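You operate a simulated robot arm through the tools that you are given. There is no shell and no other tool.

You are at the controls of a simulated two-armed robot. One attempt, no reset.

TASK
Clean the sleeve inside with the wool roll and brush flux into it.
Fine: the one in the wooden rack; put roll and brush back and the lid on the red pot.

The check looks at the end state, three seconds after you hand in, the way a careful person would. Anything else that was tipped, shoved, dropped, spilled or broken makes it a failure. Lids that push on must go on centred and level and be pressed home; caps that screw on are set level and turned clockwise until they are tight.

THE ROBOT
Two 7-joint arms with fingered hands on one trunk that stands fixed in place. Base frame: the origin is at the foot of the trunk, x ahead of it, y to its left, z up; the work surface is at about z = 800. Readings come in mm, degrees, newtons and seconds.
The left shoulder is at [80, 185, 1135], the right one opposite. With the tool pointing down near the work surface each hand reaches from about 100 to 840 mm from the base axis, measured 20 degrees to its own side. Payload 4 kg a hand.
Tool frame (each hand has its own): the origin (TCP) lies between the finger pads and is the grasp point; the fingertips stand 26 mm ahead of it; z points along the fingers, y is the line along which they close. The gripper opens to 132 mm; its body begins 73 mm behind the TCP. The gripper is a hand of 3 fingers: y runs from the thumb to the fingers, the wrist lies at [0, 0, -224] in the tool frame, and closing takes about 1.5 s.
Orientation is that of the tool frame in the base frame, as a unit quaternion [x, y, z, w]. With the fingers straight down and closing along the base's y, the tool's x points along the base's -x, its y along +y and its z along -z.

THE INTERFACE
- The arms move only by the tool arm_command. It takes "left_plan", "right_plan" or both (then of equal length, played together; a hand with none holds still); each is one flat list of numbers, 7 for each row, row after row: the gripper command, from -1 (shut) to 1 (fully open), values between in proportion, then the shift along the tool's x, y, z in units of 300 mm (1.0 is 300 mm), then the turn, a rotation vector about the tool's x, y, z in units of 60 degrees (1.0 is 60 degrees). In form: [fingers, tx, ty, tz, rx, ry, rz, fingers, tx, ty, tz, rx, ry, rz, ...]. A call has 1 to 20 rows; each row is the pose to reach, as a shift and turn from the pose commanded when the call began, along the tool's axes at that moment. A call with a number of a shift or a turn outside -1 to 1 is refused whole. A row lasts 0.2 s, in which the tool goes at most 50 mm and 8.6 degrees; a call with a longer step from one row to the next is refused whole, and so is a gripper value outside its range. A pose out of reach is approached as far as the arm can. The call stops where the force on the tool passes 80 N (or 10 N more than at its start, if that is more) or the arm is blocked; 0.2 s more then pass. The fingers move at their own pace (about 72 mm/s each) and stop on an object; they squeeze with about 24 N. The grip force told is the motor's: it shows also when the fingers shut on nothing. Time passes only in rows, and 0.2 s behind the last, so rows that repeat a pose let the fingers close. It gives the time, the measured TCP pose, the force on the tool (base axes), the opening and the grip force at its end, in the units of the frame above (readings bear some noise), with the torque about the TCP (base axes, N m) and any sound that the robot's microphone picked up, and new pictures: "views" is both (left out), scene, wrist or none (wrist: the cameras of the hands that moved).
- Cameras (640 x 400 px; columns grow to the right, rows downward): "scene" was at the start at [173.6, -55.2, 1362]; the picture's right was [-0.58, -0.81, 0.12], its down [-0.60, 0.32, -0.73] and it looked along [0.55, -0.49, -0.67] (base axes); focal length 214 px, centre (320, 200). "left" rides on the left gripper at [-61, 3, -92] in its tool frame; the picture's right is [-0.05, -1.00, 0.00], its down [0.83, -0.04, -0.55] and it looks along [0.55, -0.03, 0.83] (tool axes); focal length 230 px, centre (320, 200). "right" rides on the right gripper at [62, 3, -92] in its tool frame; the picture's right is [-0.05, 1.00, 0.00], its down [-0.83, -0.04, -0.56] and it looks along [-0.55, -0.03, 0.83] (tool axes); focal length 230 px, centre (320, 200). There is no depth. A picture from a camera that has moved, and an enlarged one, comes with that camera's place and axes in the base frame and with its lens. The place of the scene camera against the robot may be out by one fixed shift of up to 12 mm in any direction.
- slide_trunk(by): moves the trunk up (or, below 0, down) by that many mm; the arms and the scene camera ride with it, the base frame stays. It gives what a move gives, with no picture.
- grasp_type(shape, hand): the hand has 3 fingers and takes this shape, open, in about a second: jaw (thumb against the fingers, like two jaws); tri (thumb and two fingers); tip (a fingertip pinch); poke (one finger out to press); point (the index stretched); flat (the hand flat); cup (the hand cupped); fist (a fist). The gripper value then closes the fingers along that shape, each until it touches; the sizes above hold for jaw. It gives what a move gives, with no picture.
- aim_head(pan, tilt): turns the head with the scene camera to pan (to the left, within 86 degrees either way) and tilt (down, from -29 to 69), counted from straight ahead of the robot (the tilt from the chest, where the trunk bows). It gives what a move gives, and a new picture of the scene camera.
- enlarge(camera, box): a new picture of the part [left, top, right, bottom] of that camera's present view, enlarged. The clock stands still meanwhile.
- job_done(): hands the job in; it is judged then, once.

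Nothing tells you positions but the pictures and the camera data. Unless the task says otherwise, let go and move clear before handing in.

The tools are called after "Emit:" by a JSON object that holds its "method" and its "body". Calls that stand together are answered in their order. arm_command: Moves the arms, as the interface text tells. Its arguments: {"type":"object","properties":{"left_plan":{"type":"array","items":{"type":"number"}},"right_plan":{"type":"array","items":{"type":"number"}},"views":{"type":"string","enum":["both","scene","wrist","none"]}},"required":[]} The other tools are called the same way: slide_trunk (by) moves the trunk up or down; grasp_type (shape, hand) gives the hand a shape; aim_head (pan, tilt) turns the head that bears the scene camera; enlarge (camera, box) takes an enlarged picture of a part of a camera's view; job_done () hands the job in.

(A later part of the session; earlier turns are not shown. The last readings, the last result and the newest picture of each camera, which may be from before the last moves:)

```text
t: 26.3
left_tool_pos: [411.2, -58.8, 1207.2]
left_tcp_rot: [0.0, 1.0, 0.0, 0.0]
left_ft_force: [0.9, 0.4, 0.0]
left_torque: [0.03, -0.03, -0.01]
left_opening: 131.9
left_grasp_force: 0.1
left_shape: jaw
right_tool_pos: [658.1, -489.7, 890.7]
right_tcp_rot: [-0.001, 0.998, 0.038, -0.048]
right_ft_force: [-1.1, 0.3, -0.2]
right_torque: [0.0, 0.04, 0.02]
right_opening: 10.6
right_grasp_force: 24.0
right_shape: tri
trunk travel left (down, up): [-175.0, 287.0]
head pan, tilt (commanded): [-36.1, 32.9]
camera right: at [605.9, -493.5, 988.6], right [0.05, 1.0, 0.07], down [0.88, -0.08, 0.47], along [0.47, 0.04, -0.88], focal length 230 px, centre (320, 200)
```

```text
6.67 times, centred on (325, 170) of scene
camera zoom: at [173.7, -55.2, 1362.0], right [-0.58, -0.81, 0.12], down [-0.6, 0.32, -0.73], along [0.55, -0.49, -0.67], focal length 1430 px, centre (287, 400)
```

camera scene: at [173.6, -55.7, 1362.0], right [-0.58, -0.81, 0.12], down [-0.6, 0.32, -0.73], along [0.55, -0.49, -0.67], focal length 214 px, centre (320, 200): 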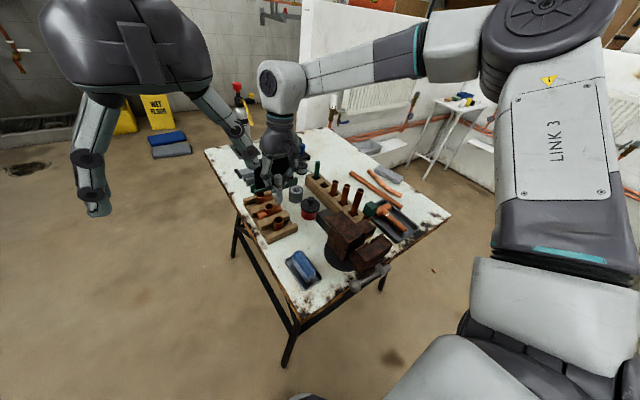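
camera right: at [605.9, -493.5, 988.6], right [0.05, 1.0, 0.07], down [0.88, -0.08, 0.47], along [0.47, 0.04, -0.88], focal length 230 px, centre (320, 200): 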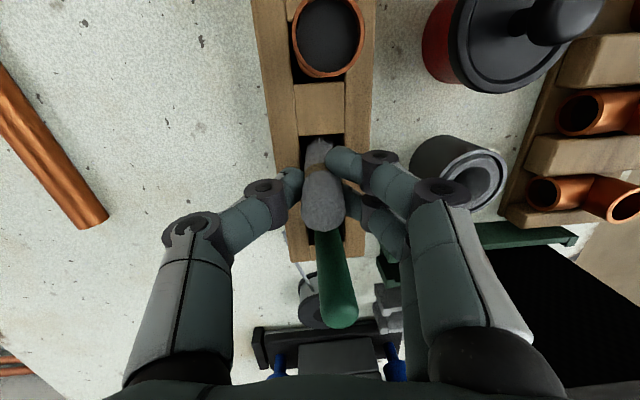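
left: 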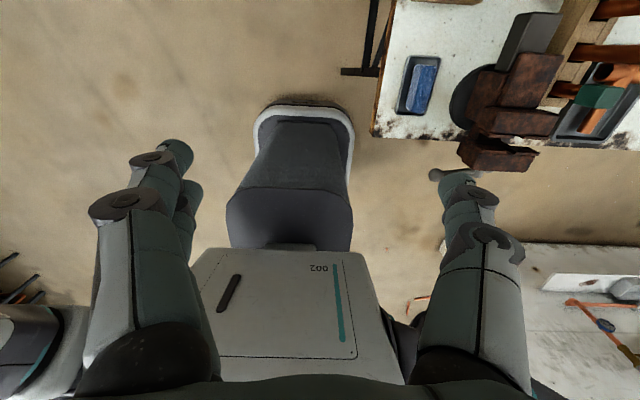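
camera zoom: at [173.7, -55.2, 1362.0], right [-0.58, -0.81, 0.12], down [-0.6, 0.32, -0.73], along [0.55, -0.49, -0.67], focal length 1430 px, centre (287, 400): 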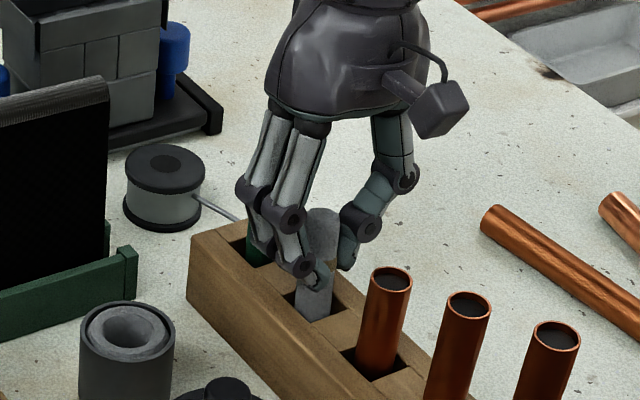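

This time both fingers and the thumb hold the roll symmetrically and near its top. I'll lift it and measure its tilt.

Emit:
{"method": "arm_command", "body": {"right_plan": [-1, 0.004, 0.003, -0.04, 0, 0, 0, -1, 0.01, 0.008, -0.1, 0, 0, 0, -1, 0.016, 0.013, -0.17, 0, 0, 0, -1, 0.024, 0.019, -0.25, 0, 0, 0, -1, 0.032, 0.025, -0.33, 0, 0, 0, -1, 0.037, 0.029, -0.38, 0, 0, 0, -1, 0.037, 0.029, -0.38, 0, 0, 0], "views": "wrist"}}

Emit:
{"method": "enlarge", "body": {"camera": "right", "box": [290, 115, 370, 215]}}

Emit:
{"method": "enlarge", "body": {"camera": "scene", "box": [310, 130, 345, 175]}}

```text
t: 27.9
left_tool_pos: [410.5, -59.8, 1207.8]
left_tcp_rot: [-0.001, 1.0, 0.001, 0.0]
left_ft_force: [0.1, 0.6, 0.4]
left_torque: [0.0, -0.02, 0.02]
left_opening: 132.3
left_grasp_force: 0.1
left_shape: jaw
right_tool_pos: [659.0, -491.1, 1004.9]
right_tcp_rot: [-0.001, 0.998, 0.039, -0.048]
right_ft_force: [-0.1, 0.5, -1.1]
right_torque: [0.0, 0.0, 0.0]
right_opening: 10.5
right_grasp_force: 24.3
right_shape: tri
trunk travel left (down, up): [-175.0, 287.0]
head pan, tilt (commanded): [-36.1, 32.9]
camera right: at [606.2, -493.7, 1103.0], right [0.05, 1.0, 0.07], down [0.88, -0.08, 0.47], along [0.47, 0.04, -0.88], focal length 230 px, centre (320, 200)
```

right: 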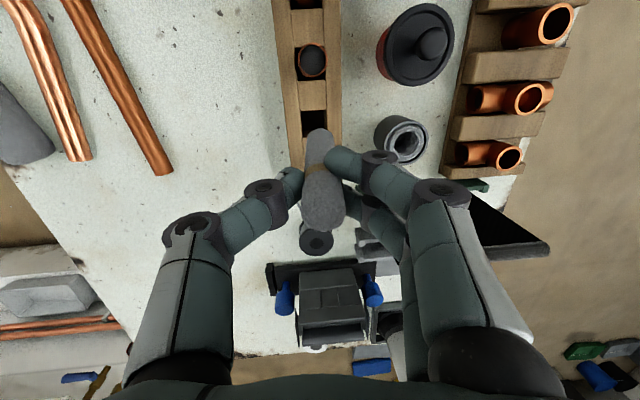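

```text
4.00 times, centred on (330, 165) of right
camera zoom: at [606.2, -493.7, 1103.0], right [0.05, 1.0, 0.07], down [0.88, -0.08, 0.47], along [0.47, 0.04, -0.88], focal length 920 px, centre (280, 340)
```

zoom: 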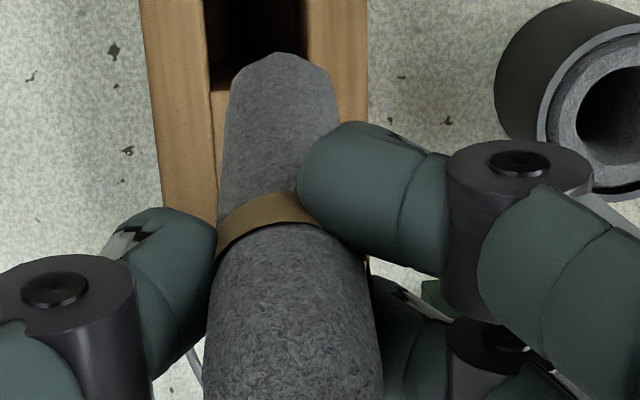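

```text
8.89 times, centred on (328, 152) of scene
camera zoom: at [173.9, -55.3, 1361.9], right [-0.58, -0.81, 0.12], down [-0.6, 0.32, -0.73], along [0.55, -0.49, -0.67], focal length 1906 px, centre (253, 622)
```

zoom: 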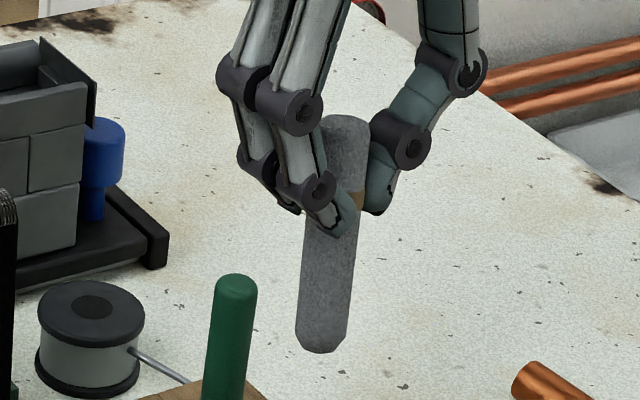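

The roll is now parallel to the hand's axis, so I'll straighten the hand while carrying the roll back above the sleeve.

Emit:
{"method": "arm_command", "body": {"right_plan": [-1, 0.047, 0.13, 0.015, 0.012, -0.015, 0, -1, 0.095, 0.261, 0.03, 0.024, -0.031, 0, -1, 0.142, 0.391, 0.044, 0.036, -0.046, 0, -1, 0.19, 0.521, 0.059, 0.049, -0.061, 0, -1, 0.237, 0.652, 0.074, 0.061, -0.077, 0, -1, 0.285, 0.782, 0.089, 0.073, -0.092, 0, -1, 0.285, 0.782, 0.089, 0.073, -0.092, 0], "views": "wrist"}}

Emit:
{"method": "enlarge", "body": {"camera": "right", "box": [290, 95, 370, 215]}}

Emit:
{"method": "enlarge", "body": {"camera": "scene", "box": [255, 165, 295, 215]}}

```text
t: 29.5
left_tool_pos: [409.6, -60.7, 1208.2]
left_tcp_rot: [0.001, 1.0, 0.0, 0.0]
left_ft_force: [0.2, 0.0, 0.4]
left_torque: [0.02, -0.03, 0.0]
left_opening: 131.9
left_grasp_force: 0.1
left_shape: jaw
right_tool_pos: [572.3, -255.9, 1004.8]
right_tcp_rot: [-0.001, 1.0, 0.0, 0.0]
right_ft_force: [-0.4, 0.2, -0.3]
right_torque: [0.01, 0.0, -0.01]
right_opening: 10.3
right_grasp_force: 24.2
right_shape: tri
trunk travel left (down, up): [-175.0, 287.0]
head pan, tilt (commanded): [-36.1, 32.9]
camera right: at [510.3, -251.8, 1097.4], right [0.05, 1.0, 0.0], down [0.83, -0.04, 0.56], along [0.55, -0.03, -0.83], focal length 230 px, centre (320, 200)
```

right: 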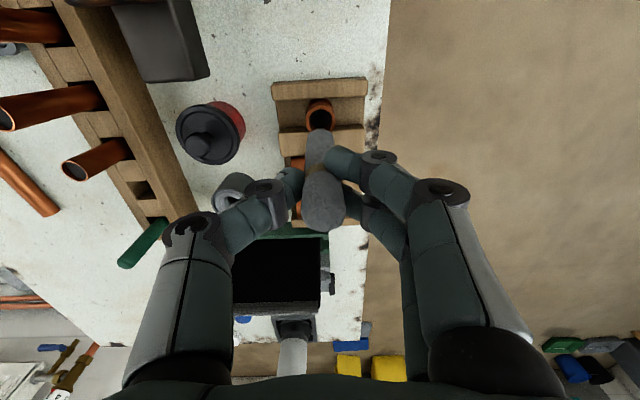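

```text
3.33 times, centred on (330, 155) of right
camera zoom: at [510.3, -251.8, 1097.4], right [0.05, 1.0, 0.0], down [0.83, -0.04, 0.56], along [0.55, -0.03, -0.83], focal length 767 px, centre (287, 350)
```

zoom: 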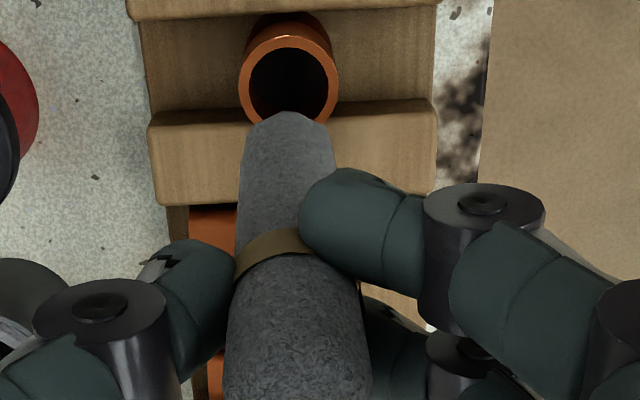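

```text
8.00 times, centred on (275, 190) of scene
camera zoom: at [173.8, -55.8, 1361.9], right [-0.58, -0.81, 0.12], down [-0.6, 0.32, -0.73], along [0.55, -0.49, -0.67], focal length 1716 px, centre (680, 280)
```

zoom: 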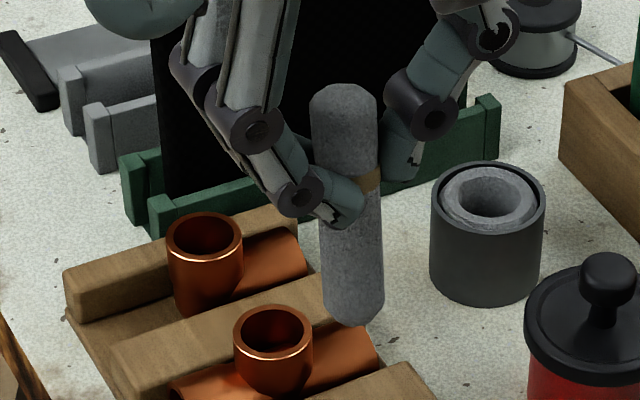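

Emit:
{"method": "arm_command", "body": {"right_plan": [-1, 0, -0.001, 0.05, -0.003, -0.012, 0, -1, 0, -0.002, 0.1, -0.007, -0.024, 0, -1, 0, -0.002, 0.15, -0.01, -0.035, 0, -1, 0, -0.002, 0.15, -0.01, -0.035, 0], "views": "wrist"}}

Emit:
{"method": "enlarge", "body": {"camera": "right", "box": [290, 95, 370, 215]}}

Emit:
{"method": "enlarge", "body": {"camera": "scene", "box": [255, 175, 305, 235]}}

```text
t: 30.5
left_tool_pos: [409.1, -58.8, 1208.5]
left_tcp_rot: [0.0, 1.0, 0.0, 0.0]
left_ft_force: [0.4, 0.1, -0.4]
left_torque: [-0.04, -0.01, -0.02]
left_opening: 131.9
left_grasp_force: 0.0
left_shape: jaw
right_tool_pos: [571.7, -254.5, 960.0]
right_tcp_rot: [0.0, 1.0, 0.006, 0.018]
right_ft_force: [0.2, -0.1, 0.1]
right_torque: [-0.01, -0.02, 0.0]
right_opening: 10.5
right_grasp_force: 23.6
right_shape: tri
trunk travel left (down, up): [-175.0, 287.0]
head pan, tilt (commanded): [-36.1, 32.9]
camera right: at [506.8, -252.7, 1049.9], right [0.05, 1.0, 0.01], down [0.81, -0.05, 0.58], along [0.58, -0.02, -0.81], focal length 230 px, centre (320, 200)
```

right: 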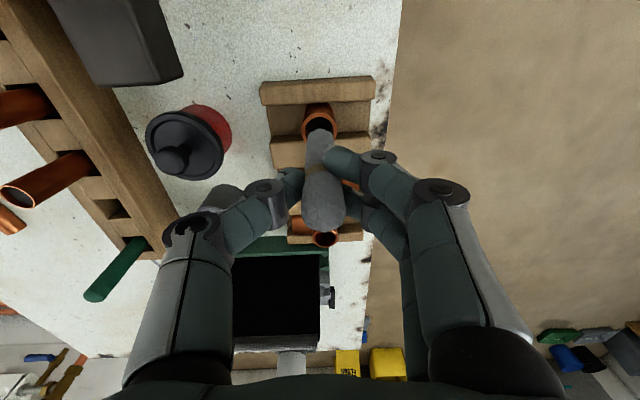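

```text
3.33 times, centred on (330, 155) of right
camera zoom: at [506.8, -252.7, 1049.9], right [0.05, 1.0, 0.01], down [0.81, -0.05, 0.58], along [0.58, -0.02, -0.81], focal length 767 px, centre (287, 350)
```

zoom: 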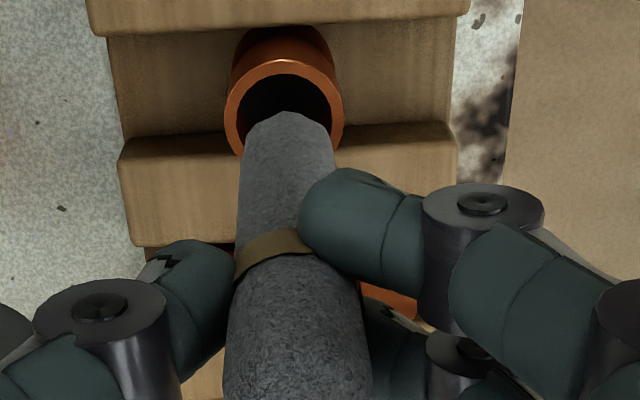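

```text
6.67 times, centred on (280, 205) of scene
camera zoom: at [173.6, -55.2, 1362.0], right [-0.58, -0.81, 0.12], down [-0.6, 0.32, -0.73], along [0.55, -0.49, -0.67], focal length 1430 px, centre (587, 167)
```

zoom: 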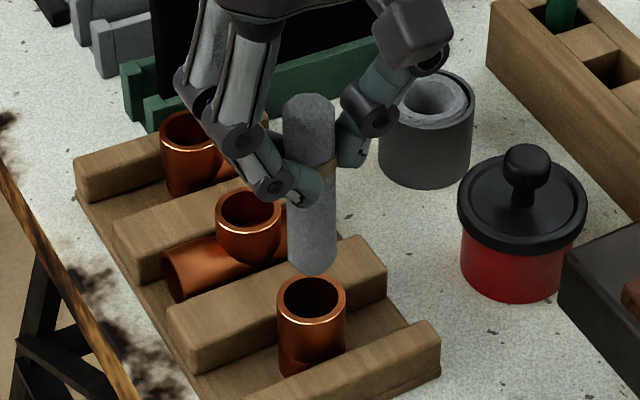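

Emit:
{"method": "arm_command", "body": {"right_plan": [-1, 0.001, -0.002, 0.025, 0, 0, 0, -1, 0.002, -0.004, 0.05, 0, 0, 0, -1, 0.002, -0.004, 0.05, 0, 0, 0], "views": "none"}}

Emit:
{"method": "enlarge", "body": {"camera": "right", "box": [290, 105, 350, 165]}}

Emit:
{"method": "enlarge", "body": {"camera": "scene", "box": [260, 190, 300, 230]}}

```text
t: 31.3
left_tool_pos: [409.7, -59.0, 1208.0]
left_tcp_rot: [0.0, 1.0, 0.0, -0.001]
left_ft_force: [0.3, -0.3, 1.3]
left_torque: [-0.01, 0.01, -0.06]
left_opening: 131.8
left_grasp_force: 0.1
left_shape: jaw
right_tool_pos: [572.0, -256.5, 944.5]
right_tcp_rot: [0.0, 1.0, 0.005, 0.018]
right_ft_force: [0.5, -0.8, 0.5]
right_torque: [0.03, -0.01, -0.02]
right_opening: 10.2
right_grasp_force: 23.9
right_shape: tri
trunk travel left (down, up): [-175.0, 287.0]
head pan, tilt (commanded): [-36.1, 32.9]
```

```text
6.67 times, centred on (320, 135) of right
camera zoom: at [506.6, -253.8, 1035.1], right [0.05, 1.0, 0.01], down [0.81, -0.05, 0.58], along [0.58, -0.02, -0.81], focal length 1534 px, centre (320, 633)
```

zoom: 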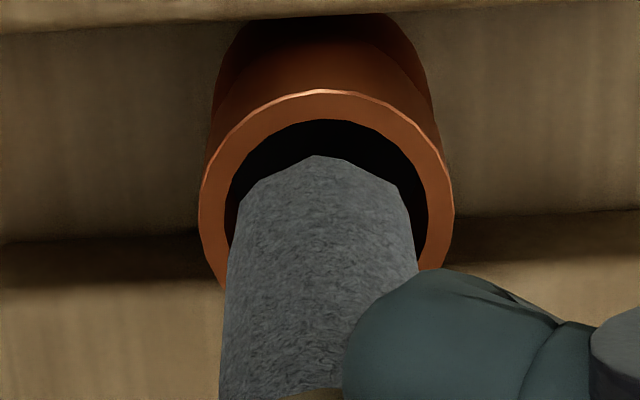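

```text
10.00 times, centred on (280, 210) of scene
camera zoom: at [173.6, -55.1, 1362.0], right [-0.58, -0.81, 0.12], down [-0.6, 0.32, -0.73], along [0.55, -0.49, -0.67], focal length 2145 px, centre (720, 100)
```

zoom: 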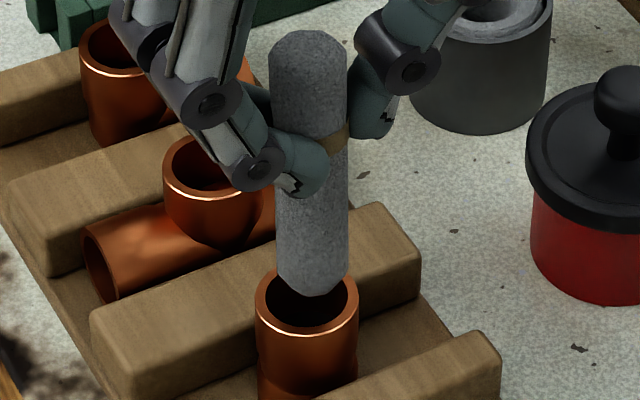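

The roll's tip needs about 2 mm more in x and 1 mm in y. I'll make that shift and start the insertion slowly.

Emit:
{"method": "arm_command", "body": {"right_plan": [-1, -0.007, 0.003, 0, 0, 0, 0, -1, -0.006, 0.002, 0.03, 0, 0, 0, -1, -0.006, 0.002, 0.055, 0, 0, 0, -1, -0.005, 0.002, 0.083, 0, 0, 0], "views": "none"}}

Emit:
{"method": "enlarge", "body": {"camera": "right", "box": [290, 105, 350, 165]}}

Emit:
{"method": "enlarge", "body": {"camera": "scene", "box": [260, 190, 300, 230]}}

```text
t: 32.3
left_tool_pos: [410.0, -59.5, 1207.2]
left_tcp_rot: [0.0, 1.0, 0.0, 0.0]
left_ft_force: [-0.8, 0.7, 0.3]
left_torque: [0.0, -0.01, -0.01]
left_opening: 131.7
left_grasp_force: 0.0
left_shape: jaw
right_tool_pos: [574.2, -255.0, 920.9]
right_tcp_rot: [-0.001, 1.0, 0.005, 0.018]
right_ft_force: [-1.0, 0.0, 0.1]
right_torque: [-0.06, -0.04, -0.01]
right_opening: 10.1
right_grasp_force: 23.7
right_shape: tri
trunk travel left (down, up): [-175.0, 287.0]
head pan, tilt (commanded): [-36.1, 32.9]
```

```text
6.67 times, centred on (320, 135) of right
camera zoom: at [509.4, -253.0, 1009.9], right [0.05, 1.0, 0.01], down [0.81, -0.05, 0.58], along [0.58, -0.02, -0.81], focal length 1534 px, centre (320, 633)
```

zoom: 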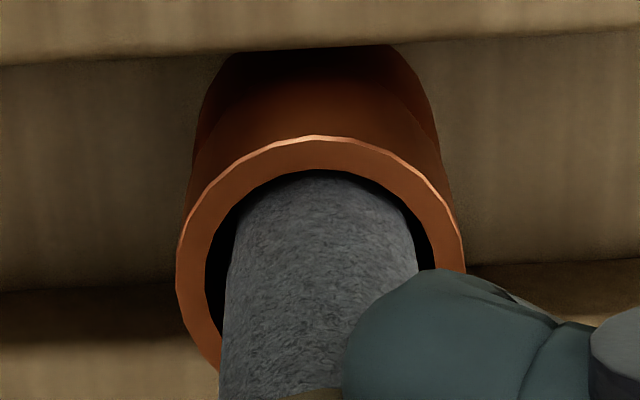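

```text
10.00 times, centred on (280, 210) of scene
camera zoom: at [174.0, -55.2, 1361.9], right [-0.58, -0.81, 0.12], down [-0.6, 0.32, -0.73], along [0.55, -0.49, -0.67], focal length 2145 px, centre (720, 100)
```

zoom: 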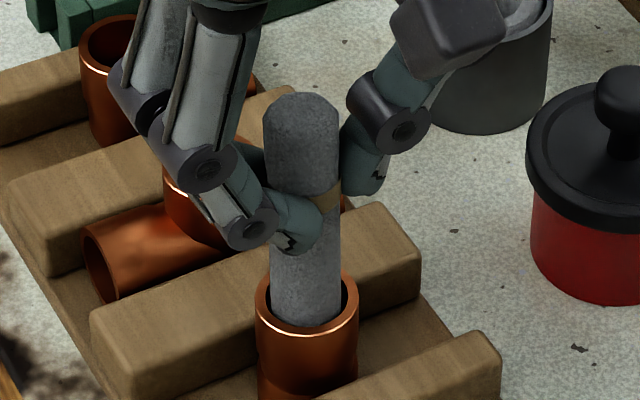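

The roll is entering the bore cleanly with no force. I continue down.

Emit:
{"method": "arm_command", "body": {"right_plan": [-1, 0.001, 0, 0.03, 0, 0, 0, -1, 0.002, 0, 0.067, 0, 0, 0, -1, 0.002, 0, 0.067, 0, 0, 0], "views": "none"}}

Emit:
{"method": "enlarge", "body": {"camera": "right", "box": [285, 105, 355, 185]}}

Emit:
{"method": "enlarge", "body": {"camera": "scene", "box": [260, 190, 300, 230]}}

```text
t: 33.1
left_tool_pos: [404.1, -57.2, 1211.1]
left_tcp_rot: [-0.001, 1.0, -0.001, 0.004]
left_ft_force: [-0.4, 0.4, 0.1]
left_torque: [0.0, 0.02, -0.01]
left_opening: 131.8
left_grasp_force: 0.0
left_shape: jaw
right_tool_pos: [573.4, -252.6, 908.4]
right_tcp_rot: [0.0, 1.0, 0.007, 0.026]
right_ft_force: [-2.3, -3.7, 54.9]
right_torque: [-0.03, -0.03, 0.02]
right_opening: 15.9
right_grasp_force: 24.5
right_shape: tri
trunk travel left (down, up): [-175.0, 287.0]
head pan, tilt (commanded): [-36.1, 32.9]
```

```text
5.00 times, centred on (320, 145) of right
camera zoom: at [507.3, -250.5, 997.8], right [0.05, 1.0, 0.01], down [0.8, -0.05, 0.6], along [0.6, -0.02, -0.8], focal length 1150 px, centre (320, 475)
```

zoom: 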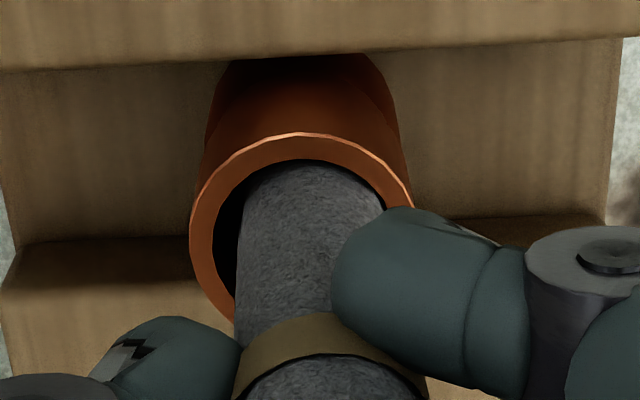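

```text
10.00 times, centred on (280, 210) of scene
camera zoom: at [167.6, -53.6, 1363.7], right [-0.58, -0.81, 0.12], down [-0.6, 0.32, -0.73], along [0.55, -0.5, -0.67], focal length 2145 px, centre (720, 100)
```

zoom: 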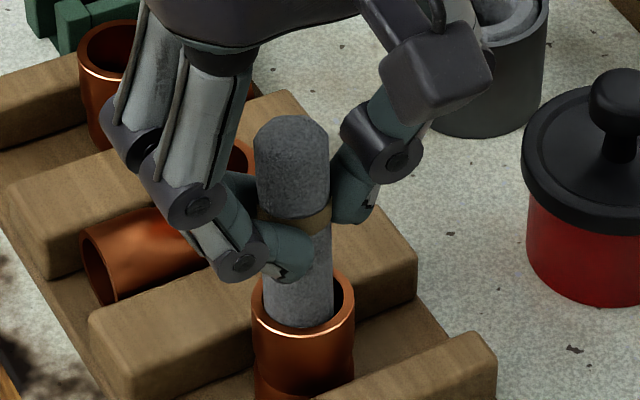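

The roll met something solid about 24 mm down — probably the sleeve's middle stop — with 55 N. I'll back off right away and check.

Emit:
{"method": "arm_command", "body": {"right_plan": [-1, -0.001, 0, -0.03, 0, 0, 0, -1, -0.002, 0, -0.047, 0, 0, 0, -1, -0.002, 0, -0.047, 0, 0, 0], "views": "none"}}

Emit:
{"method": "enlarge", "body": {"camera": "right", "box": [285, 105, 355, 185]}}

Emit:
{"method": "enlarge", "body": {"camera": "scene", "box": [260, 190, 300, 240]}}

```text
t: 33.9
left_tool_pos: [410.2, -59.1, 1208.0]
left_tcp_rot: [0.0, 1.0, -0.001, 0.001]
left_ft_force: [0.9, 0.4, -0.3]
left_torque: [-0.02, -0.04, 0.0]
left_opening: 132.1
left_grasp_force: 0.0
left_shape: jaw
right_tool_pos: [573.4, -256.5, 912.2]
right_tcp_rot: [-0.001, 1.0, 0.005, 0.016]
right_ft_force: [-0.6, 1.1, 1.2]
right_torque: [0.01, -0.05, 0.0]
right_opening: 12.2
right_grasp_force: 24.1
right_shape: tri
trunk travel left (down, up): [-175.0, 287.0]
head pan, tilt (commanded): [-36.1, 32.9]
```

```text
5.00 times, centred on (320, 145) of right
camera zoom: at [508.9, -253.0, 1002.1], right [0.05, 1.0, 0.01], down [0.81, -0.05, 0.58], along [0.58, -0.02, -0.81], focal length 1150 px, centre (320, 475)
```

zoom: 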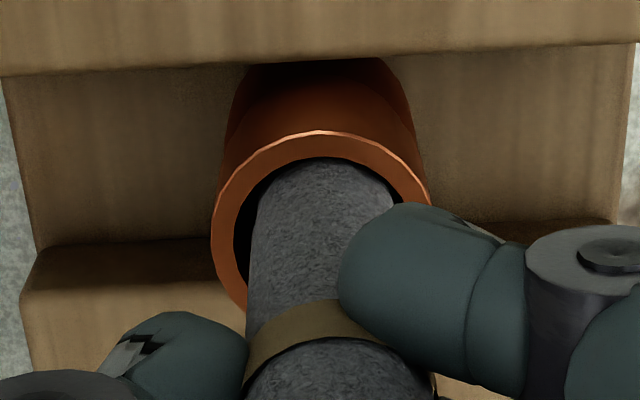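

```text
8.00 times, centred on (280, 215) of scene
camera zoom: at [174.1, -54.9, 1361.5], right [-0.58, -0.81, 0.12], down [-0.6, 0.32, -0.73], along [0.55, -0.49, -0.67], focal length 1716 px, centre (640, 80)
```

zoom: 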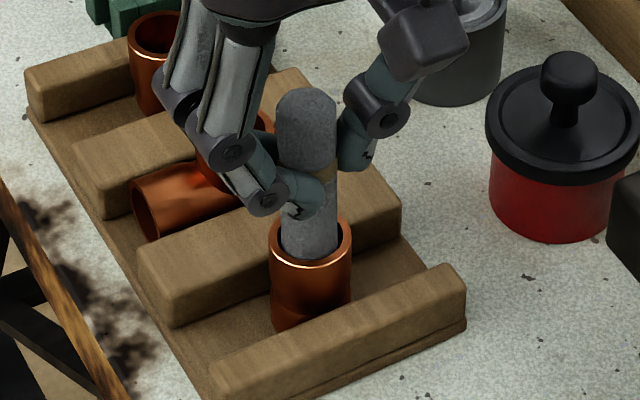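

The force is gone; the roll sits about 20 mm deep in the bore, just above the stop. I'll rub it around the wall in a small circle with twisting, and watch the sleeve.

Emit:
{"method": "arm_command", "body": {"right_plan": [-1, -0.008, 0, -0.005, 0, 0, 0.1, -1, -0.0089, 0.0059, -0.005, 0, 0, 0.2, -1, -0.003, 0.0083, -0.005, 0, 0, 0.1, -1, 0.0029, 0.0059, -0.005, 0, 0, 0, -1, 0.0053, 0, -0.005, 0, 0, -0.1, -1, 0.0029, -0.0059, -0.005, 0, 0, -0.2, -1, -0.003, -0.0083, -0.005, 0, 0, -0.1, -1, -0.0089, -0.0059, -0.005, 0, 0, 0, -1, -0.0113, 0, -0.005, 0, 0, 0.1, -1, -0.003, 0, -0.005, 0, 0, 0], "views": "none"}}

Emit:
{"method": "enlarge", "body": {"camera": "right", "box": [285, 105, 355, 185]}}

Emit:
{"method": "enlarge", "body": {"camera": "scene", "box": [260, 190, 300, 240]}}

```text
t: 36.1
left_tool_pos: [408.7, -58.6, 1208.3]
left_tcp_rot: [0.0, 1.0, 0.0, 0.0]
left_ft_force: [0.0, -0.4, -0.3]
left_torque: [0.02, 0.03, 0.01]
left_opening: 132.0
left_grasp_force: 0.1
left_shape: jaw
right_tool_pos: [575.5, -255.8, 915.3]
right_tcp_rot: [0.001, 1.0, 0.006, 0.018]
right_ft_force: [-0.1, 0.1, -0.9]
right_torque: [0.01, 0.03, -0.01]
right_opening: 11.9
right_grasp_force: 23.5
right_shape: tri
trunk travel left (down, up): [-175.0, 287.0]
head pan, tilt (commanded): [-36.1, 32.9]
```

```text
5.00 times, centred on (320, 145) of right
camera zoom: at [510.1, -253.0, 1006.0], right [0.05, 1.0, 0.01], down [0.81, -0.05, 0.58], along [0.58, -0.02, -0.81], focal length 1150 px, centre (320, 475)
```

zoom: 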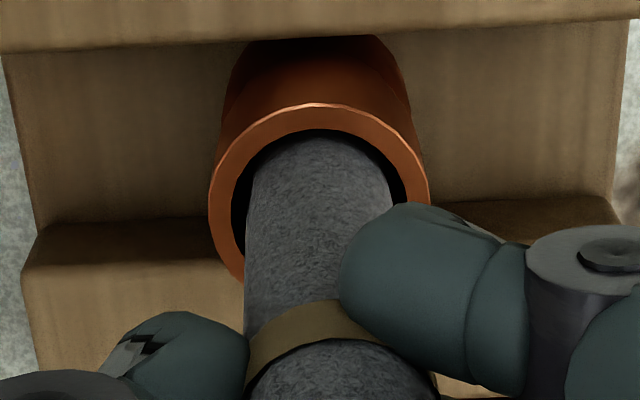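

```text
8.00 times, centred on (280, 215) of scene
camera zoom: at [173.6, -55.2, 1362.0], right [-0.58, -0.81, 0.12], down [-0.6, 0.32, -0.73], along [0.55, -0.49, -0.67], focal length 1716 px, centre (640, 80)
```

zoom: 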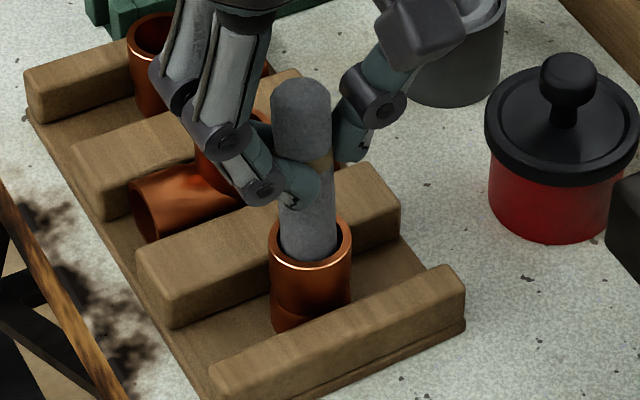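

Emit:
{"method": "arm_command", "body": {"right_plan": [-1, 0, 0, 0.006, 0, 0, 0, -1, -0.01, 0, 0.006, 0, 0, 0.12, -1, -0.0071, 0.0071, 0.006, 0, 0, 0.24, -1, 0, 0.01, 0.006, 0, 0, 0.12, -1, 0.0071, 0.0071, 0.006, 0, 0, 0, -1, 0.01, 0, 0.006, 0, 0, -0.12, -1, 0.0071, -0.0071, 0.006, 0, 0, -0.24, -1, 0, -0.01, 0.006, 0, 0, -0.12, -1, -0.0071, -0.0071, 0.006, 0, 0, 0, -1, -0.01, 0, -0.01, 0, 0, 0.12, -1, -0.0071, 0.0071, -0.01, 0, 0, 0.24, -1, 0, 0.01, -0.01, 0, 0, 0.12, -1, 0.0071, 0.0071, -0.01, 0, 0, 0, -1, 0.01, 0, -0.01, 0, 0, -0.12, -1, 0.0071, -0.0071, -0.01, 0, 0, -0.24, -1, 0, -0.01, -0.01, 0, 0, -0.12, -1, -0.0071, -0.0071, -0.01, 0, 0, 0, -1, 0, 0, -0.01, 0, 0, 0, -1, 0, 0, 0.004, 0, 0, 0, -1, 0, 0, -0.01, 0, 0, 0], "views": "none"}}

Emit:
{"method": "enlarge", "body": {"camera": "right", "box": [285, 105, 355, 185]}}

Emit:
{"method": "enlarge", "body": {"camera": "scene", "box": [260, 190, 300, 240]}}

```text
t: 40.3
left_tool_pos: [409.1, -59.3, 1207.3]
left_tcp_rot: [-0.001, 1.0, 0.0, 0.0]
left_ft_force: [0.0, -0.3, -0.7]
left_torque: [0.0, -0.02, 0.01]
left_opening: 131.8
left_grasp_force: 0.0
left_shape: jaw
right_tool_pos: [575.0, -256.2, 916.9]
right_tcp_rot: [-0.001, 1.0, 0.005, 0.018]
right_ft_force: [-0.1, -0.7, -0.7]
right_torque: [0.01, 0.0, 0.01]
right_opening: 12.0
right_grasp_force: 23.5
right_shape: tri
trunk travel left (down, up): [-175.0, 287.0]
head pan, tilt (commanded): [-36.1, 32.9]
```

```text
5.00 times, centred on (320, 145) of right
camera zoom: at [510.0, -252.8, 1009.0], right [0.05, 1.0, 0.01], down [0.81, -0.05, 0.58], along [0.58, -0.02, -0.81], focal length 1150 px, centre (320, 475)
```

zoom: 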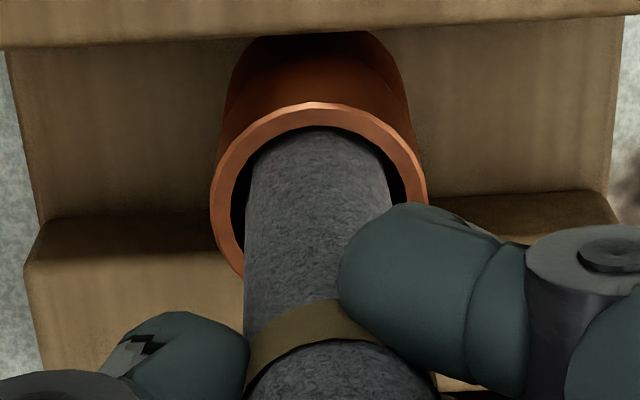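

```text
8.00 times, centred on (280, 215) of scene
camera zoom: at [173.5, -55.0, 1362.0], right [-0.58, -0.81, 0.12], down [-0.6, 0.32, -0.73], along [0.55, -0.49, -0.67], focal length 1716 px, centre (640, 80)
```

zoom: 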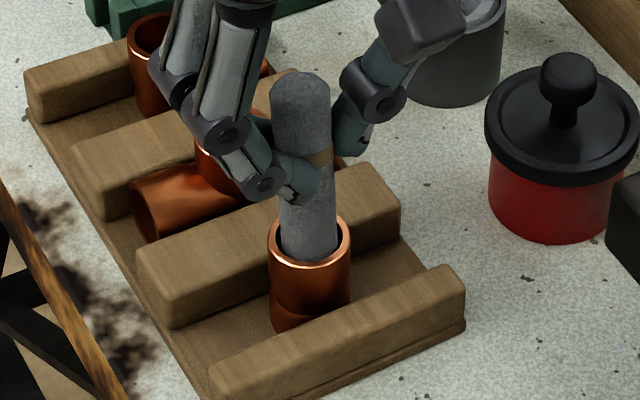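

The sleeve stays put while being rubbed. I'll withdraw the roll straight up and look into the bore.

Emit:
{"method": "arm_command", "body": {"right_plan": [-1, -0.002, 0.001, -0.05, 0, 0, 0, -1, -0.004, 0.001, -0.1, 0, 0, 0, -1, -0.006, 0.002, -0.16, 0, 0, 0, -1, -0.008, 0.003, -0.22, 0, 0, 0, -1, -0.01, 0.003, -0.27, 0, 0, 0, -1, -0.01, 0.003, -0.27, 0, 0, 0], "views": "none"}}

Emit:
{"method": "enlarge", "body": {"camera": "right", "box": [290, 85, 360, 165]}}

Emit:
{"method": "enlarge", "body": {"camera": "scene", "box": [255, 185, 305, 240]}}

Emit:
{"method": "enlarge", "body": {"camera": "scene", "box": [270, 210, 294, 235]}}

```text
t: 41.7
left_tool_pos: [410.5, -59.2, 1208.3]
left_tcp_rot: [0.0, 1.0, 0.0, 0.0]
left_ft_force: [0.0, 0.1, 0.0]
left_torque: [0.01, -0.01, 0.01]
left_opening: 131.6
left_grasp_force: 0.1
left_shape: jaw
right_tool_pos: [574.1, -256.1, 999.7]
right_tcp_rot: [0.0, 1.0, 0.006, 0.018]
right_ft_force: [-0.3, -0.1, -0.7]
right_torque: [0.0, -0.02, 0.0]
right_opening: 11.8
right_grasp_force: 23.8
right_shape: tri
trunk travel left (down, up): [-175.0, 287.0]
head pan, tilt (commanded): [-36.1, 32.9]
```

```text
5.00 times, centred on (325, 125) of right
camera zoom: at [509.6, -253.1, 1090.3], right [0.05, 1.0, 0.01], down [0.81, -0.05, 0.58], along [0.58, -0.02, -0.81], focal length 1150 px, centre (295, 575)
```

zoom: 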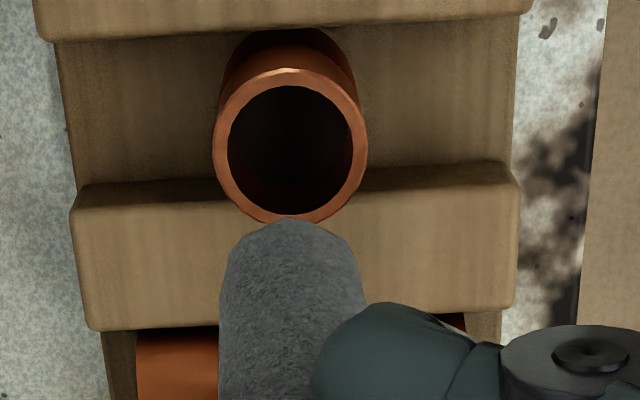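

```text
7.27 times, centred on (280, 212) of scene
camera zoom: at [174.0, -55.2, 1361.9], right [-0.58, -0.81, 0.12], down [-0.6, 0.32, -0.73], along [0.55, -0.49, -0.67], focal length 1560 px, centre (611, 109)
```

zoom: 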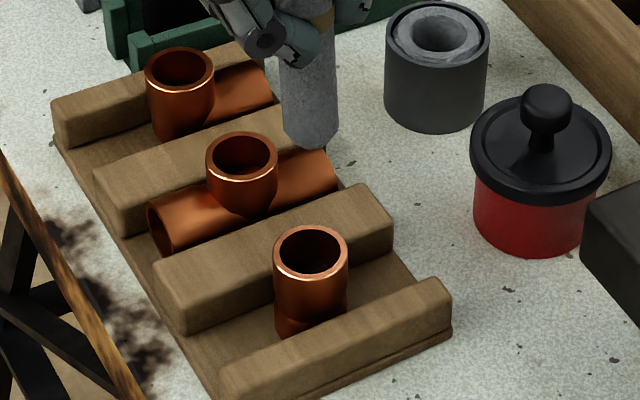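

```text
16.00 times, centred on (282, 222) of scene
camera zoom: at [174.0, -55.2, 1361.9], right [-0.58, -0.81, 0.12], down [-0.6, 0.32, -0.73], along [0.55, -0.49, -0.67], focal length 3432 px, centre (928, -160)
```

zoom: 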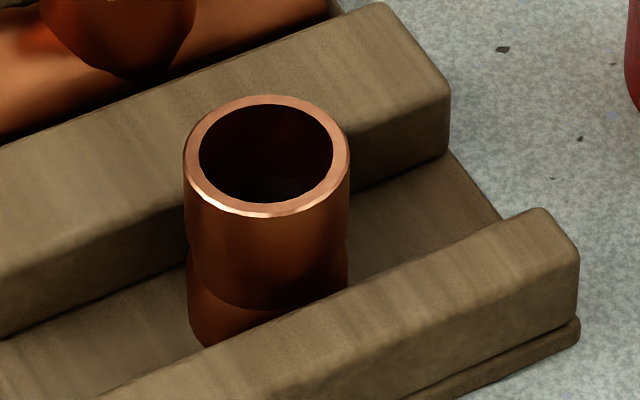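

The sleeve shows a rolled stop at mid-height, so the upper socket (about 24 mm deep) is what can be cleaned. I'll do a second, more thorough round with in-and-out strokes against all sides.

Emit:
{"method": "arm_command", "body": {"right_plan": [-1, 0.004, -0.001, 0.1, 0, 0, 0, -1, 0.008, -0.002, 0.2, 0, 0, 0, -1, 0.01, -0.003, 0.26, 0, 0, 0, -1, 0.01, -0.003, 0.28, 0, 0, 0, -1, 0.001, -0.003, 0.28, 0, 0, 0.12, -1, 0.001, -0.003, 0.24, 0, 0, 0.24, -1, 0.001, -0.003, 0.28, 0, 0, 0.12, -1, 0.01, 0.006, 0.28, 0, 0, 0, -1, 0.01, 0.006, 0.24, 0, 0, -0.12, -1, 0.01, 0.006, 0.28, 0, 0, -0.24, -1, 0.019, -0.003, 0.28, 0, 0, -0.12, -1, 0.019, -0.003, 0.24, 0, 0, 0, -1, 0.019, -0.003, 0.28, 0, 0, 0.12, -1, 0.01, -0.012, 0.28, 0, 0, 0.24, -1, 0.01, -0.012, 0.24, 0, 0, 0.12, -1, 0.01, -0.012, 0.28, 0, 0, 0, -1, 0.01, -0.003, 0.28, 0, 0, -0.12, -1, 0.01, -0.003, 0.25, 0, 0, 0], "views": "none"}}

Emit:
{"method": "enlarge", "body": {"camera": "right", "box": [285, 105, 355, 185]}}

Emit:
{"method": "enlarge", "body": {"camera": "scene", "box": [260, 190, 300, 240]}}

```text
t: 45.5
left_tool_pos: [410.0, -59.2, 1208.5]
left_tcp_rot: [0.0, 1.0, 0.001, 0.001]
left_ft_force: [-0.9, 0.0, -0.3]
left_torque: [-0.03, -0.02, 0.0]
left_opening: 131.9
left_grasp_force: 0.1
left_shape: jaw
right_tool_pos: [574.6, -255.4, 925.4]
right_tcp_rot: [-0.001, 1.0, 0.005, 0.019]
right_ft_force: [0.7, -0.3, -0.7]
right_torque: [0.01, -0.01, 0.02]
right_opening: 11.8
right_grasp_force: 23.9
right_shape: tri
trunk travel left (down, up): [-175.0, 287.0]
head pan, tilt (commanded): [-36.1, 32.9]
```

```text
5.00 times, centred on (320, 145) of right
camera zoom: at [509.2, -252.5, 1015.2], right [0.05, 1.0, 0.01], down [0.81, -0.05, 0.58], along [0.58, -0.02, -0.81], focal length 1150 px, centre (320, 475)
```

zoom: 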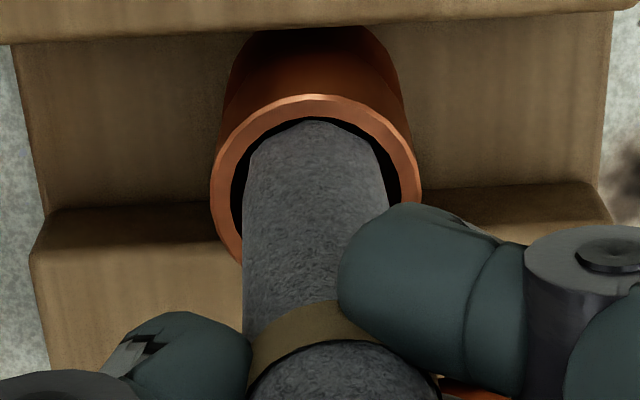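

```text
8.00 times, centred on (280, 215) of scene
camera zoom: at [173.2, -55.1, 1362.1], right [-0.58, -0.81, 0.12], down [-0.6, 0.32, -0.73], along [0.55, -0.49, -0.67], focal length 1716 px, centre (640, 80)
```

zoom: 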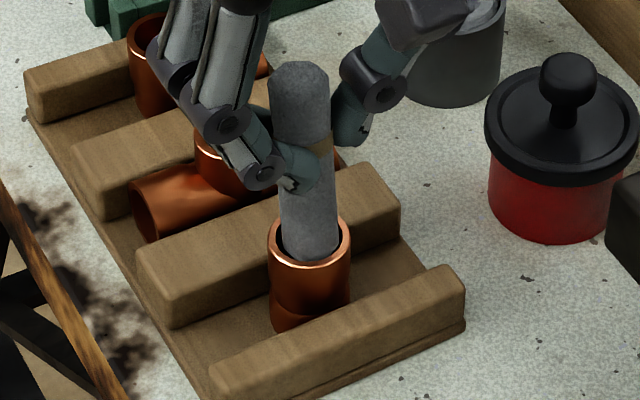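

The cleaning rounds are done with no shift of the sleeve. I'll lift out and carry the roll back over its slot.

Emit:
{"method": "arm_command", "body": {"right_plan": [-1, -0.005, 0.001, -0.125, 0, 0, 0, -1, -0.01, 0.003, -0.25, 0, 0, 0, -1, -0.052, -0.125, -0.25, 0, 0, 0, -1, -0.095, -0.252, -0.25, 0, 0, 0, -1, -0.138, -0.38, -0.25, 0, 0, 0, -1, -0.18, -0.508, -0.25, 0, 0, 0, -1, -0.223, -0.635, -0.25, 0, 0, 0, -1, -0.265, -0.763, -0.25, 0, 0, 0, -1, -0.265, -0.763, -0.25, 0, 0, 0], "views": "wrist"}}

Emit:
{"method": "enlarge", "body": {"camera": "right", "box": [280, 85, 360, 185]}}

Emit:
{"method": "enlarge", "body": {"camera": "scene", "box": [270, 210, 294, 235]}}

Emit:
{"method": "enlarge", "body": {"camera": "scene", "box": [305, 135, 355, 195]}}

```text
t: 47.5
left_tool_pos: [409.0, -58.7, 1208.4]
left_tcp_rot: [0.001, 1.0, 0.0, 0.0]
left_ft_force: [-0.2, -0.1, 0.0]
left_torque: [-0.02, 0.0, 0.02]
left_opening: 131.8
left_grasp_force: 0.0
left_shape: jaw
right_tool_pos: [651.2, -484.9, 1000.9]
right_tcp_rot: [-0.001, 1.0, 0.005, 0.018]
right_ft_force: [-0.3, -0.5, -0.4]
right_torque: [-0.02, 0.03, 0.0]
right_opening: 11.5
right_grasp_force: 23.6
right_shape: tri
trunk travel left (down, up): [-175.0, 287.0]
head pan, tilt (commanded): [-36.1, 32.9]
camera right: at [587.2, -482.6, 1091.3], right [0.05, 1.0, 0.01], down [0.81, -0.05, 0.59], along [0.58, -0.02, -0.81], focal length 230 px, centre (320, 200)
```

right: 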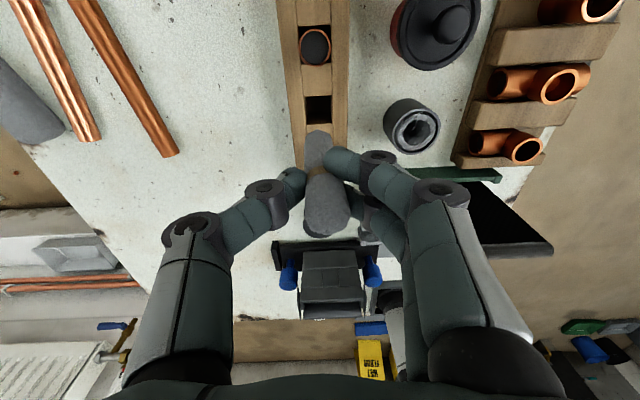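

```text
4.00 times, centred on (320, 135) of right
camera zoom: at [587.2, -482.6, 1091.3], right [0.05, 1.0, 0.01], down [0.81, -0.05, 0.59], along [0.58, -0.02, -0.81], focal length 920 px, centre (320, 460)
```

zoom: 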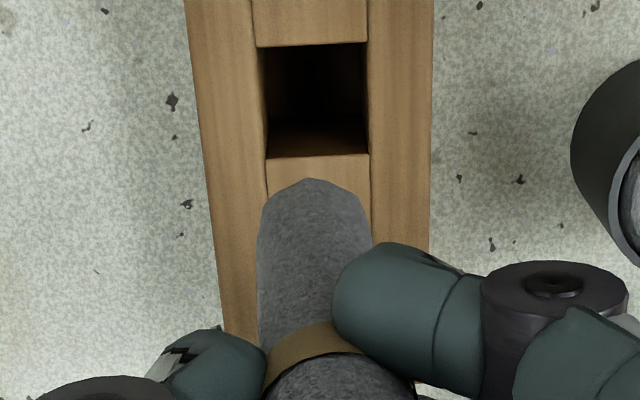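

```text
16.00 times, centred on (282, 222) of scene
camera zoom: at [173.3, -54.6, 1362.1], right [-0.58, -0.81, 0.12], down [-0.6, 0.32, -0.73], along [0.55, -0.5, -0.67], focal length 3432 px, centre (928, -160)
```

zoom: 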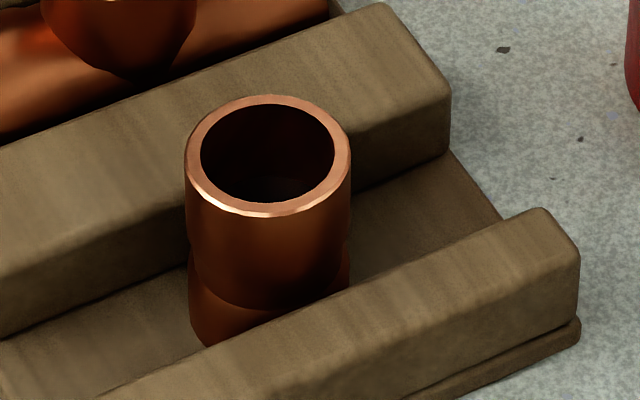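

```text
6.67 times, centred on (330, 165) of scene
camera zoom: at [173.3, -54.6, 1362.1], right [-0.58, -0.81, 0.12], down [-0.6, 0.32, -0.73], along [0.55, -0.5, -0.67], focal length 1430 px, centre (253, 433)
```

zoom: 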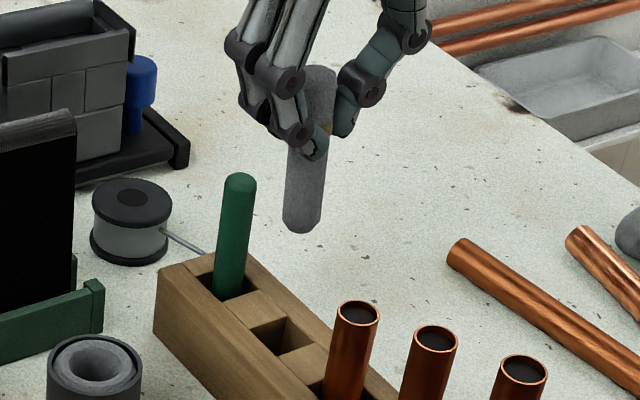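

I'll do one more cleaning round with larger twists to be thorough, going back over the sleeve along the same path.

Emit:
{"method": "arm_command", "body": {"right_plan": [-1, 0.043, 0.128, 0, 0, 0, 0, -1, 0.085, 0.255, 0, 0, 0, 0, -1, 0.128, 0.383, 0, 0, 0, 0, -1, 0.17, 0.511, 0, 0, 0, 0, -1, 0.213, 0.638, 0, 0, 0, 0, -1, 0.255, 0.766, 0, 0, 0, 0, -1, 0.255, 0.766, 0, 0, 0, 0, -1, 0.259, 0.765, 0.1, 0, 0, 0, -1, 0.262, 0.764, 0.18, 0, 0, 0, -1, 0.264, 0.763, 0.23, 0, 0, 0, -1, 0.265, 0.763, 0.265, 0, 0, 0, -1, 0.265, 0.763, 0.28, 0, 0, 0, -1, 0.2643, 0.7637, 0.265, 0, 0, -0.13, -1, 0.2638, 0.7645, 0.28, 0, 0, -0.26, -1, 0.2633, 0.765, 0.26, 0, 0, -0.39, -1, 0.2628, 0.7657, 0.28, 0, 0, -0.52, -1, 0.2625, 0.7663, 0.26, 0, 0, -0.65, -1, 0.2623, 0.7669, 0.28, 0, 0, -0.78], "views": "none"}}

Emit:
{"method": "enlarge", "body": {"camera": "right", "box": [285, 105, 355, 185]}}

Emit:
{"method": "enlarge", "body": {"camera": "scene", "box": [260, 190, 300, 240]}}

```text
t: 51.3
left_tool_pos: [409.9, -59.5, 1207.4]
left_tcp_rot: [0.0, 1.0, 0.0, 0.0]
left_ft_force: [-0.6, 0.2, 0.2]
left_torque: [-0.01, -0.02, 0.02]
left_opening: 131.9
left_grasp_force: 0.0
left_shape: jaw
right_tool_pos: [575.4, -254.0, 914.2]
right_tcp_rot: [-0.399, 0.917, -0.002, 0.019]
right_ft_force: [0.0, 0.1, -1.0]
right_torque: [0.01, 0.01, -0.03]
right_opening: 11.4
right_grasp_force: 24.0
right_shape: tri
trunk travel left (down, up): [-175.0, 287.0]
head pan, tilt (commanded): [-36.1, 32.9]
```

```text
5.00 times, centred on (320, 145) of right
camera zoom: at [528.6, -297.8, 1005.8], right [-0.69, 0.72, -0.02], down [0.58, 0.57, 0.58], along [0.43, 0.39, -0.81], focal length 1150 px, centre (320, 475)
```

zoom: 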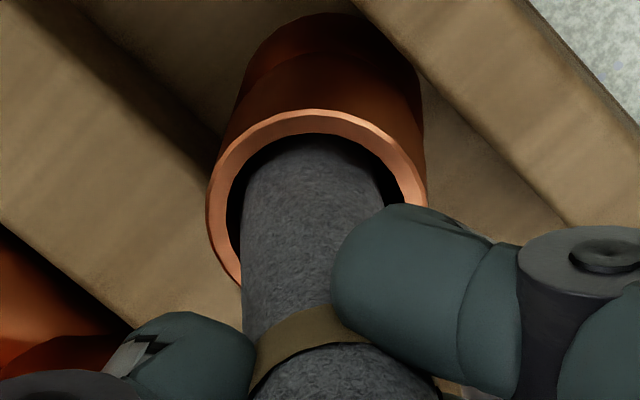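

```text
8.00 times, centred on (280, 215) of scene
camera zoom: at [174.0, -55.2, 1361.9], right [-0.58, -0.81, 0.12], down [-0.6, 0.32, -0.73], along [0.55, -0.49, -0.67], focal length 1716 px, centre (640, 80)
```

zoom: 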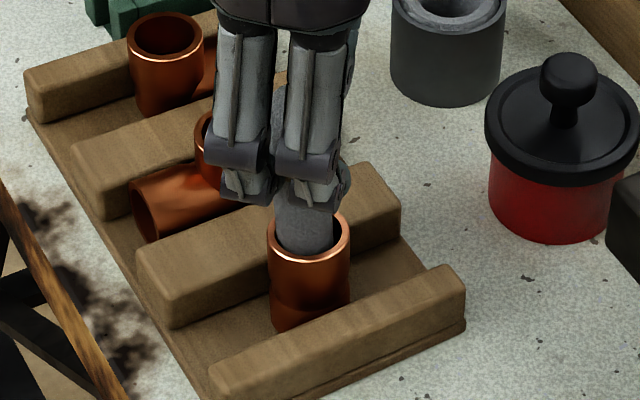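

Emit:
{"method": "arm_command", "body": {"right_plan": [-1, 0.0008, -0.0001, -0.02, 0, 0, 0.13, -1, 0.0016, -0.0002, 0, 0, 0, 0.26, -1, 0.0024, -0.0003, -0.02, 0, 0, 0.39, -1, 0.0031, -0.0005, 0, 0, 0, 0.52, -1, 0.0039, -0.0006, -0.02, 0, 0, 0.65, -1, 0.0047, -0.0007, 0, 0, 0, 0.78], "views": "none"}}

Emit:
{"method": "arm_command", "body": {"right_plan": [-1, 0.0008, 0, -0.02, 0, 0, 0.13, -1, 0.0016, 0, 0, 0, 0, 0.26, -1, 0.0024, 0, -0.02, 0, 0, 0.39, -1, 0.0031, 0, 0, 0, 0, 0.52, -1, 0.0039, 0, -0.02, 0, 0, 0.65, -1, 0.0047, 0, 0, 0, 0, 0.78, -1, 0.0039, 0, -0.02, 0, 0, 0.65, -1, 0.0031, 0, 0, 0, 0, 0.52, -1, 0.0024, 0, -0.02, 0, 0, 0.39, -1, 0.0016, 0, 0, 0, 0, 0.26, -1, 0.0008, 0, -0.02, 0, 0, 0.13, -1, 0, 0, 0, 0, 0, 0, -1, 0, 0, -0.03, 0, 0, 0], "views": "none"}}

Emit:
{"method": "enlarge", "body": {"camera": "right", "box": [285, 105, 355, 185]}}

Emit:
{"method": "enlarge", "body": {"camera": "scene", "box": [260, 190, 300, 240]}}

```text
t: 52.7
left_tool_pos: [410.3, -59.6, 1207.2]
left_tcp_rot: [0.0, 1.0, 0.0, 0.001]
left_ft_force: [0.0, -0.6, 0.0]
left_torque: [0.01, 0.03, -0.02]
left_opening: 131.9
left_grasp_force: 0.1
left_shape: jaw
right_tool_pos: [575.5, -256.3, 914.3]
right_tcp_rot: [0.001, 1.0, 0.005, 0.018]
right_ft_force: [-0.4, -0.1, -0.2]
right_torque: [-0.04, 0.0, 0.02]
right_opening: 11.3
right_grasp_force: 23.9
right_shape: tri
trunk travel left (down, up): [-175.0, 287.0]
head pan, tilt (commanded): [-36.1, 32.9]
```

```text
t: 55.5
left_tool_pos: [409.5, -59.1, 1208.2]
left_tcp_rot: [-0.001, 1.0, 0.0, 0.001]
left_ft_force: [-0.3, -0.5, 0.0]
left_torque: [0.02, 0.0, 0.05]
left_opening: 132.0
left_grasp_force: 0.1
left_shape: jaw
right_tool_pos: [574.5, -255.5, 924.4]
right_tcp_rot: [0.0, 1.0, 0.005, 0.018]
right_ft_force: [-0.8, -0.5, -0.9]
right_torque: [0.01, -0.01, 0.0]
right_opening: 11.4
right_grasp_force: 23.9
right_shape: tri
trunk travel left (down, up): [-175.0, 287.0]
head pan, tilt (commanded): [-36.1, 32.9]
```

```text
5.00 times, centred on (320, 145) of right
camera zoom: at [509.7, -252.8, 1014.9], right [0.05, 1.0, 0.01], down [0.81, -0.05, 0.58], along [0.58, -0.02, -0.81], focal length 1150 px, centre (320, 475)
```

zoom: 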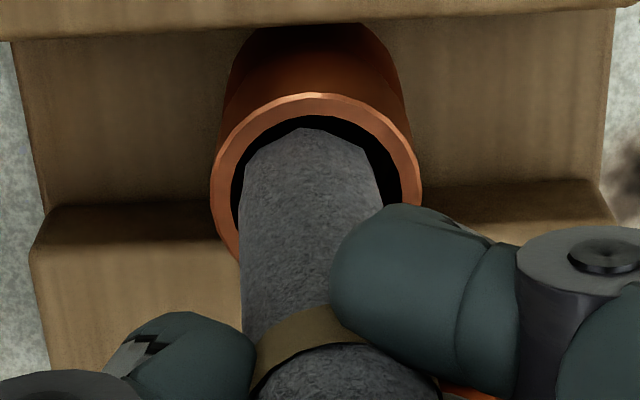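

```text
8.00 times, centred on (280, 215) of scene
camera zoom: at [173.3, -55.0, 1362.1], right [-0.58, -0.81, 0.12], down [-0.6, 0.32, -0.73], along [0.55, -0.49, -0.67], focal length 1716 px, centre (640, 80)
```

zoom: 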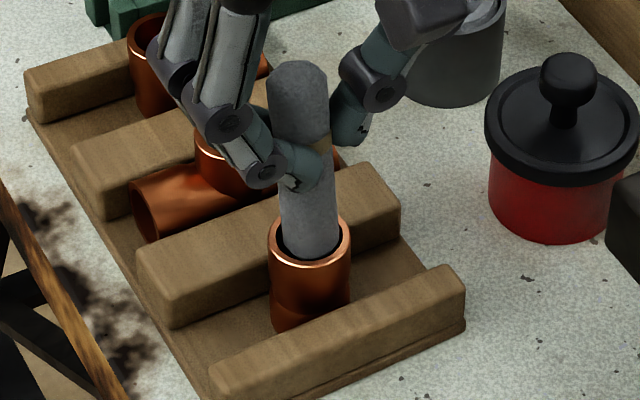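

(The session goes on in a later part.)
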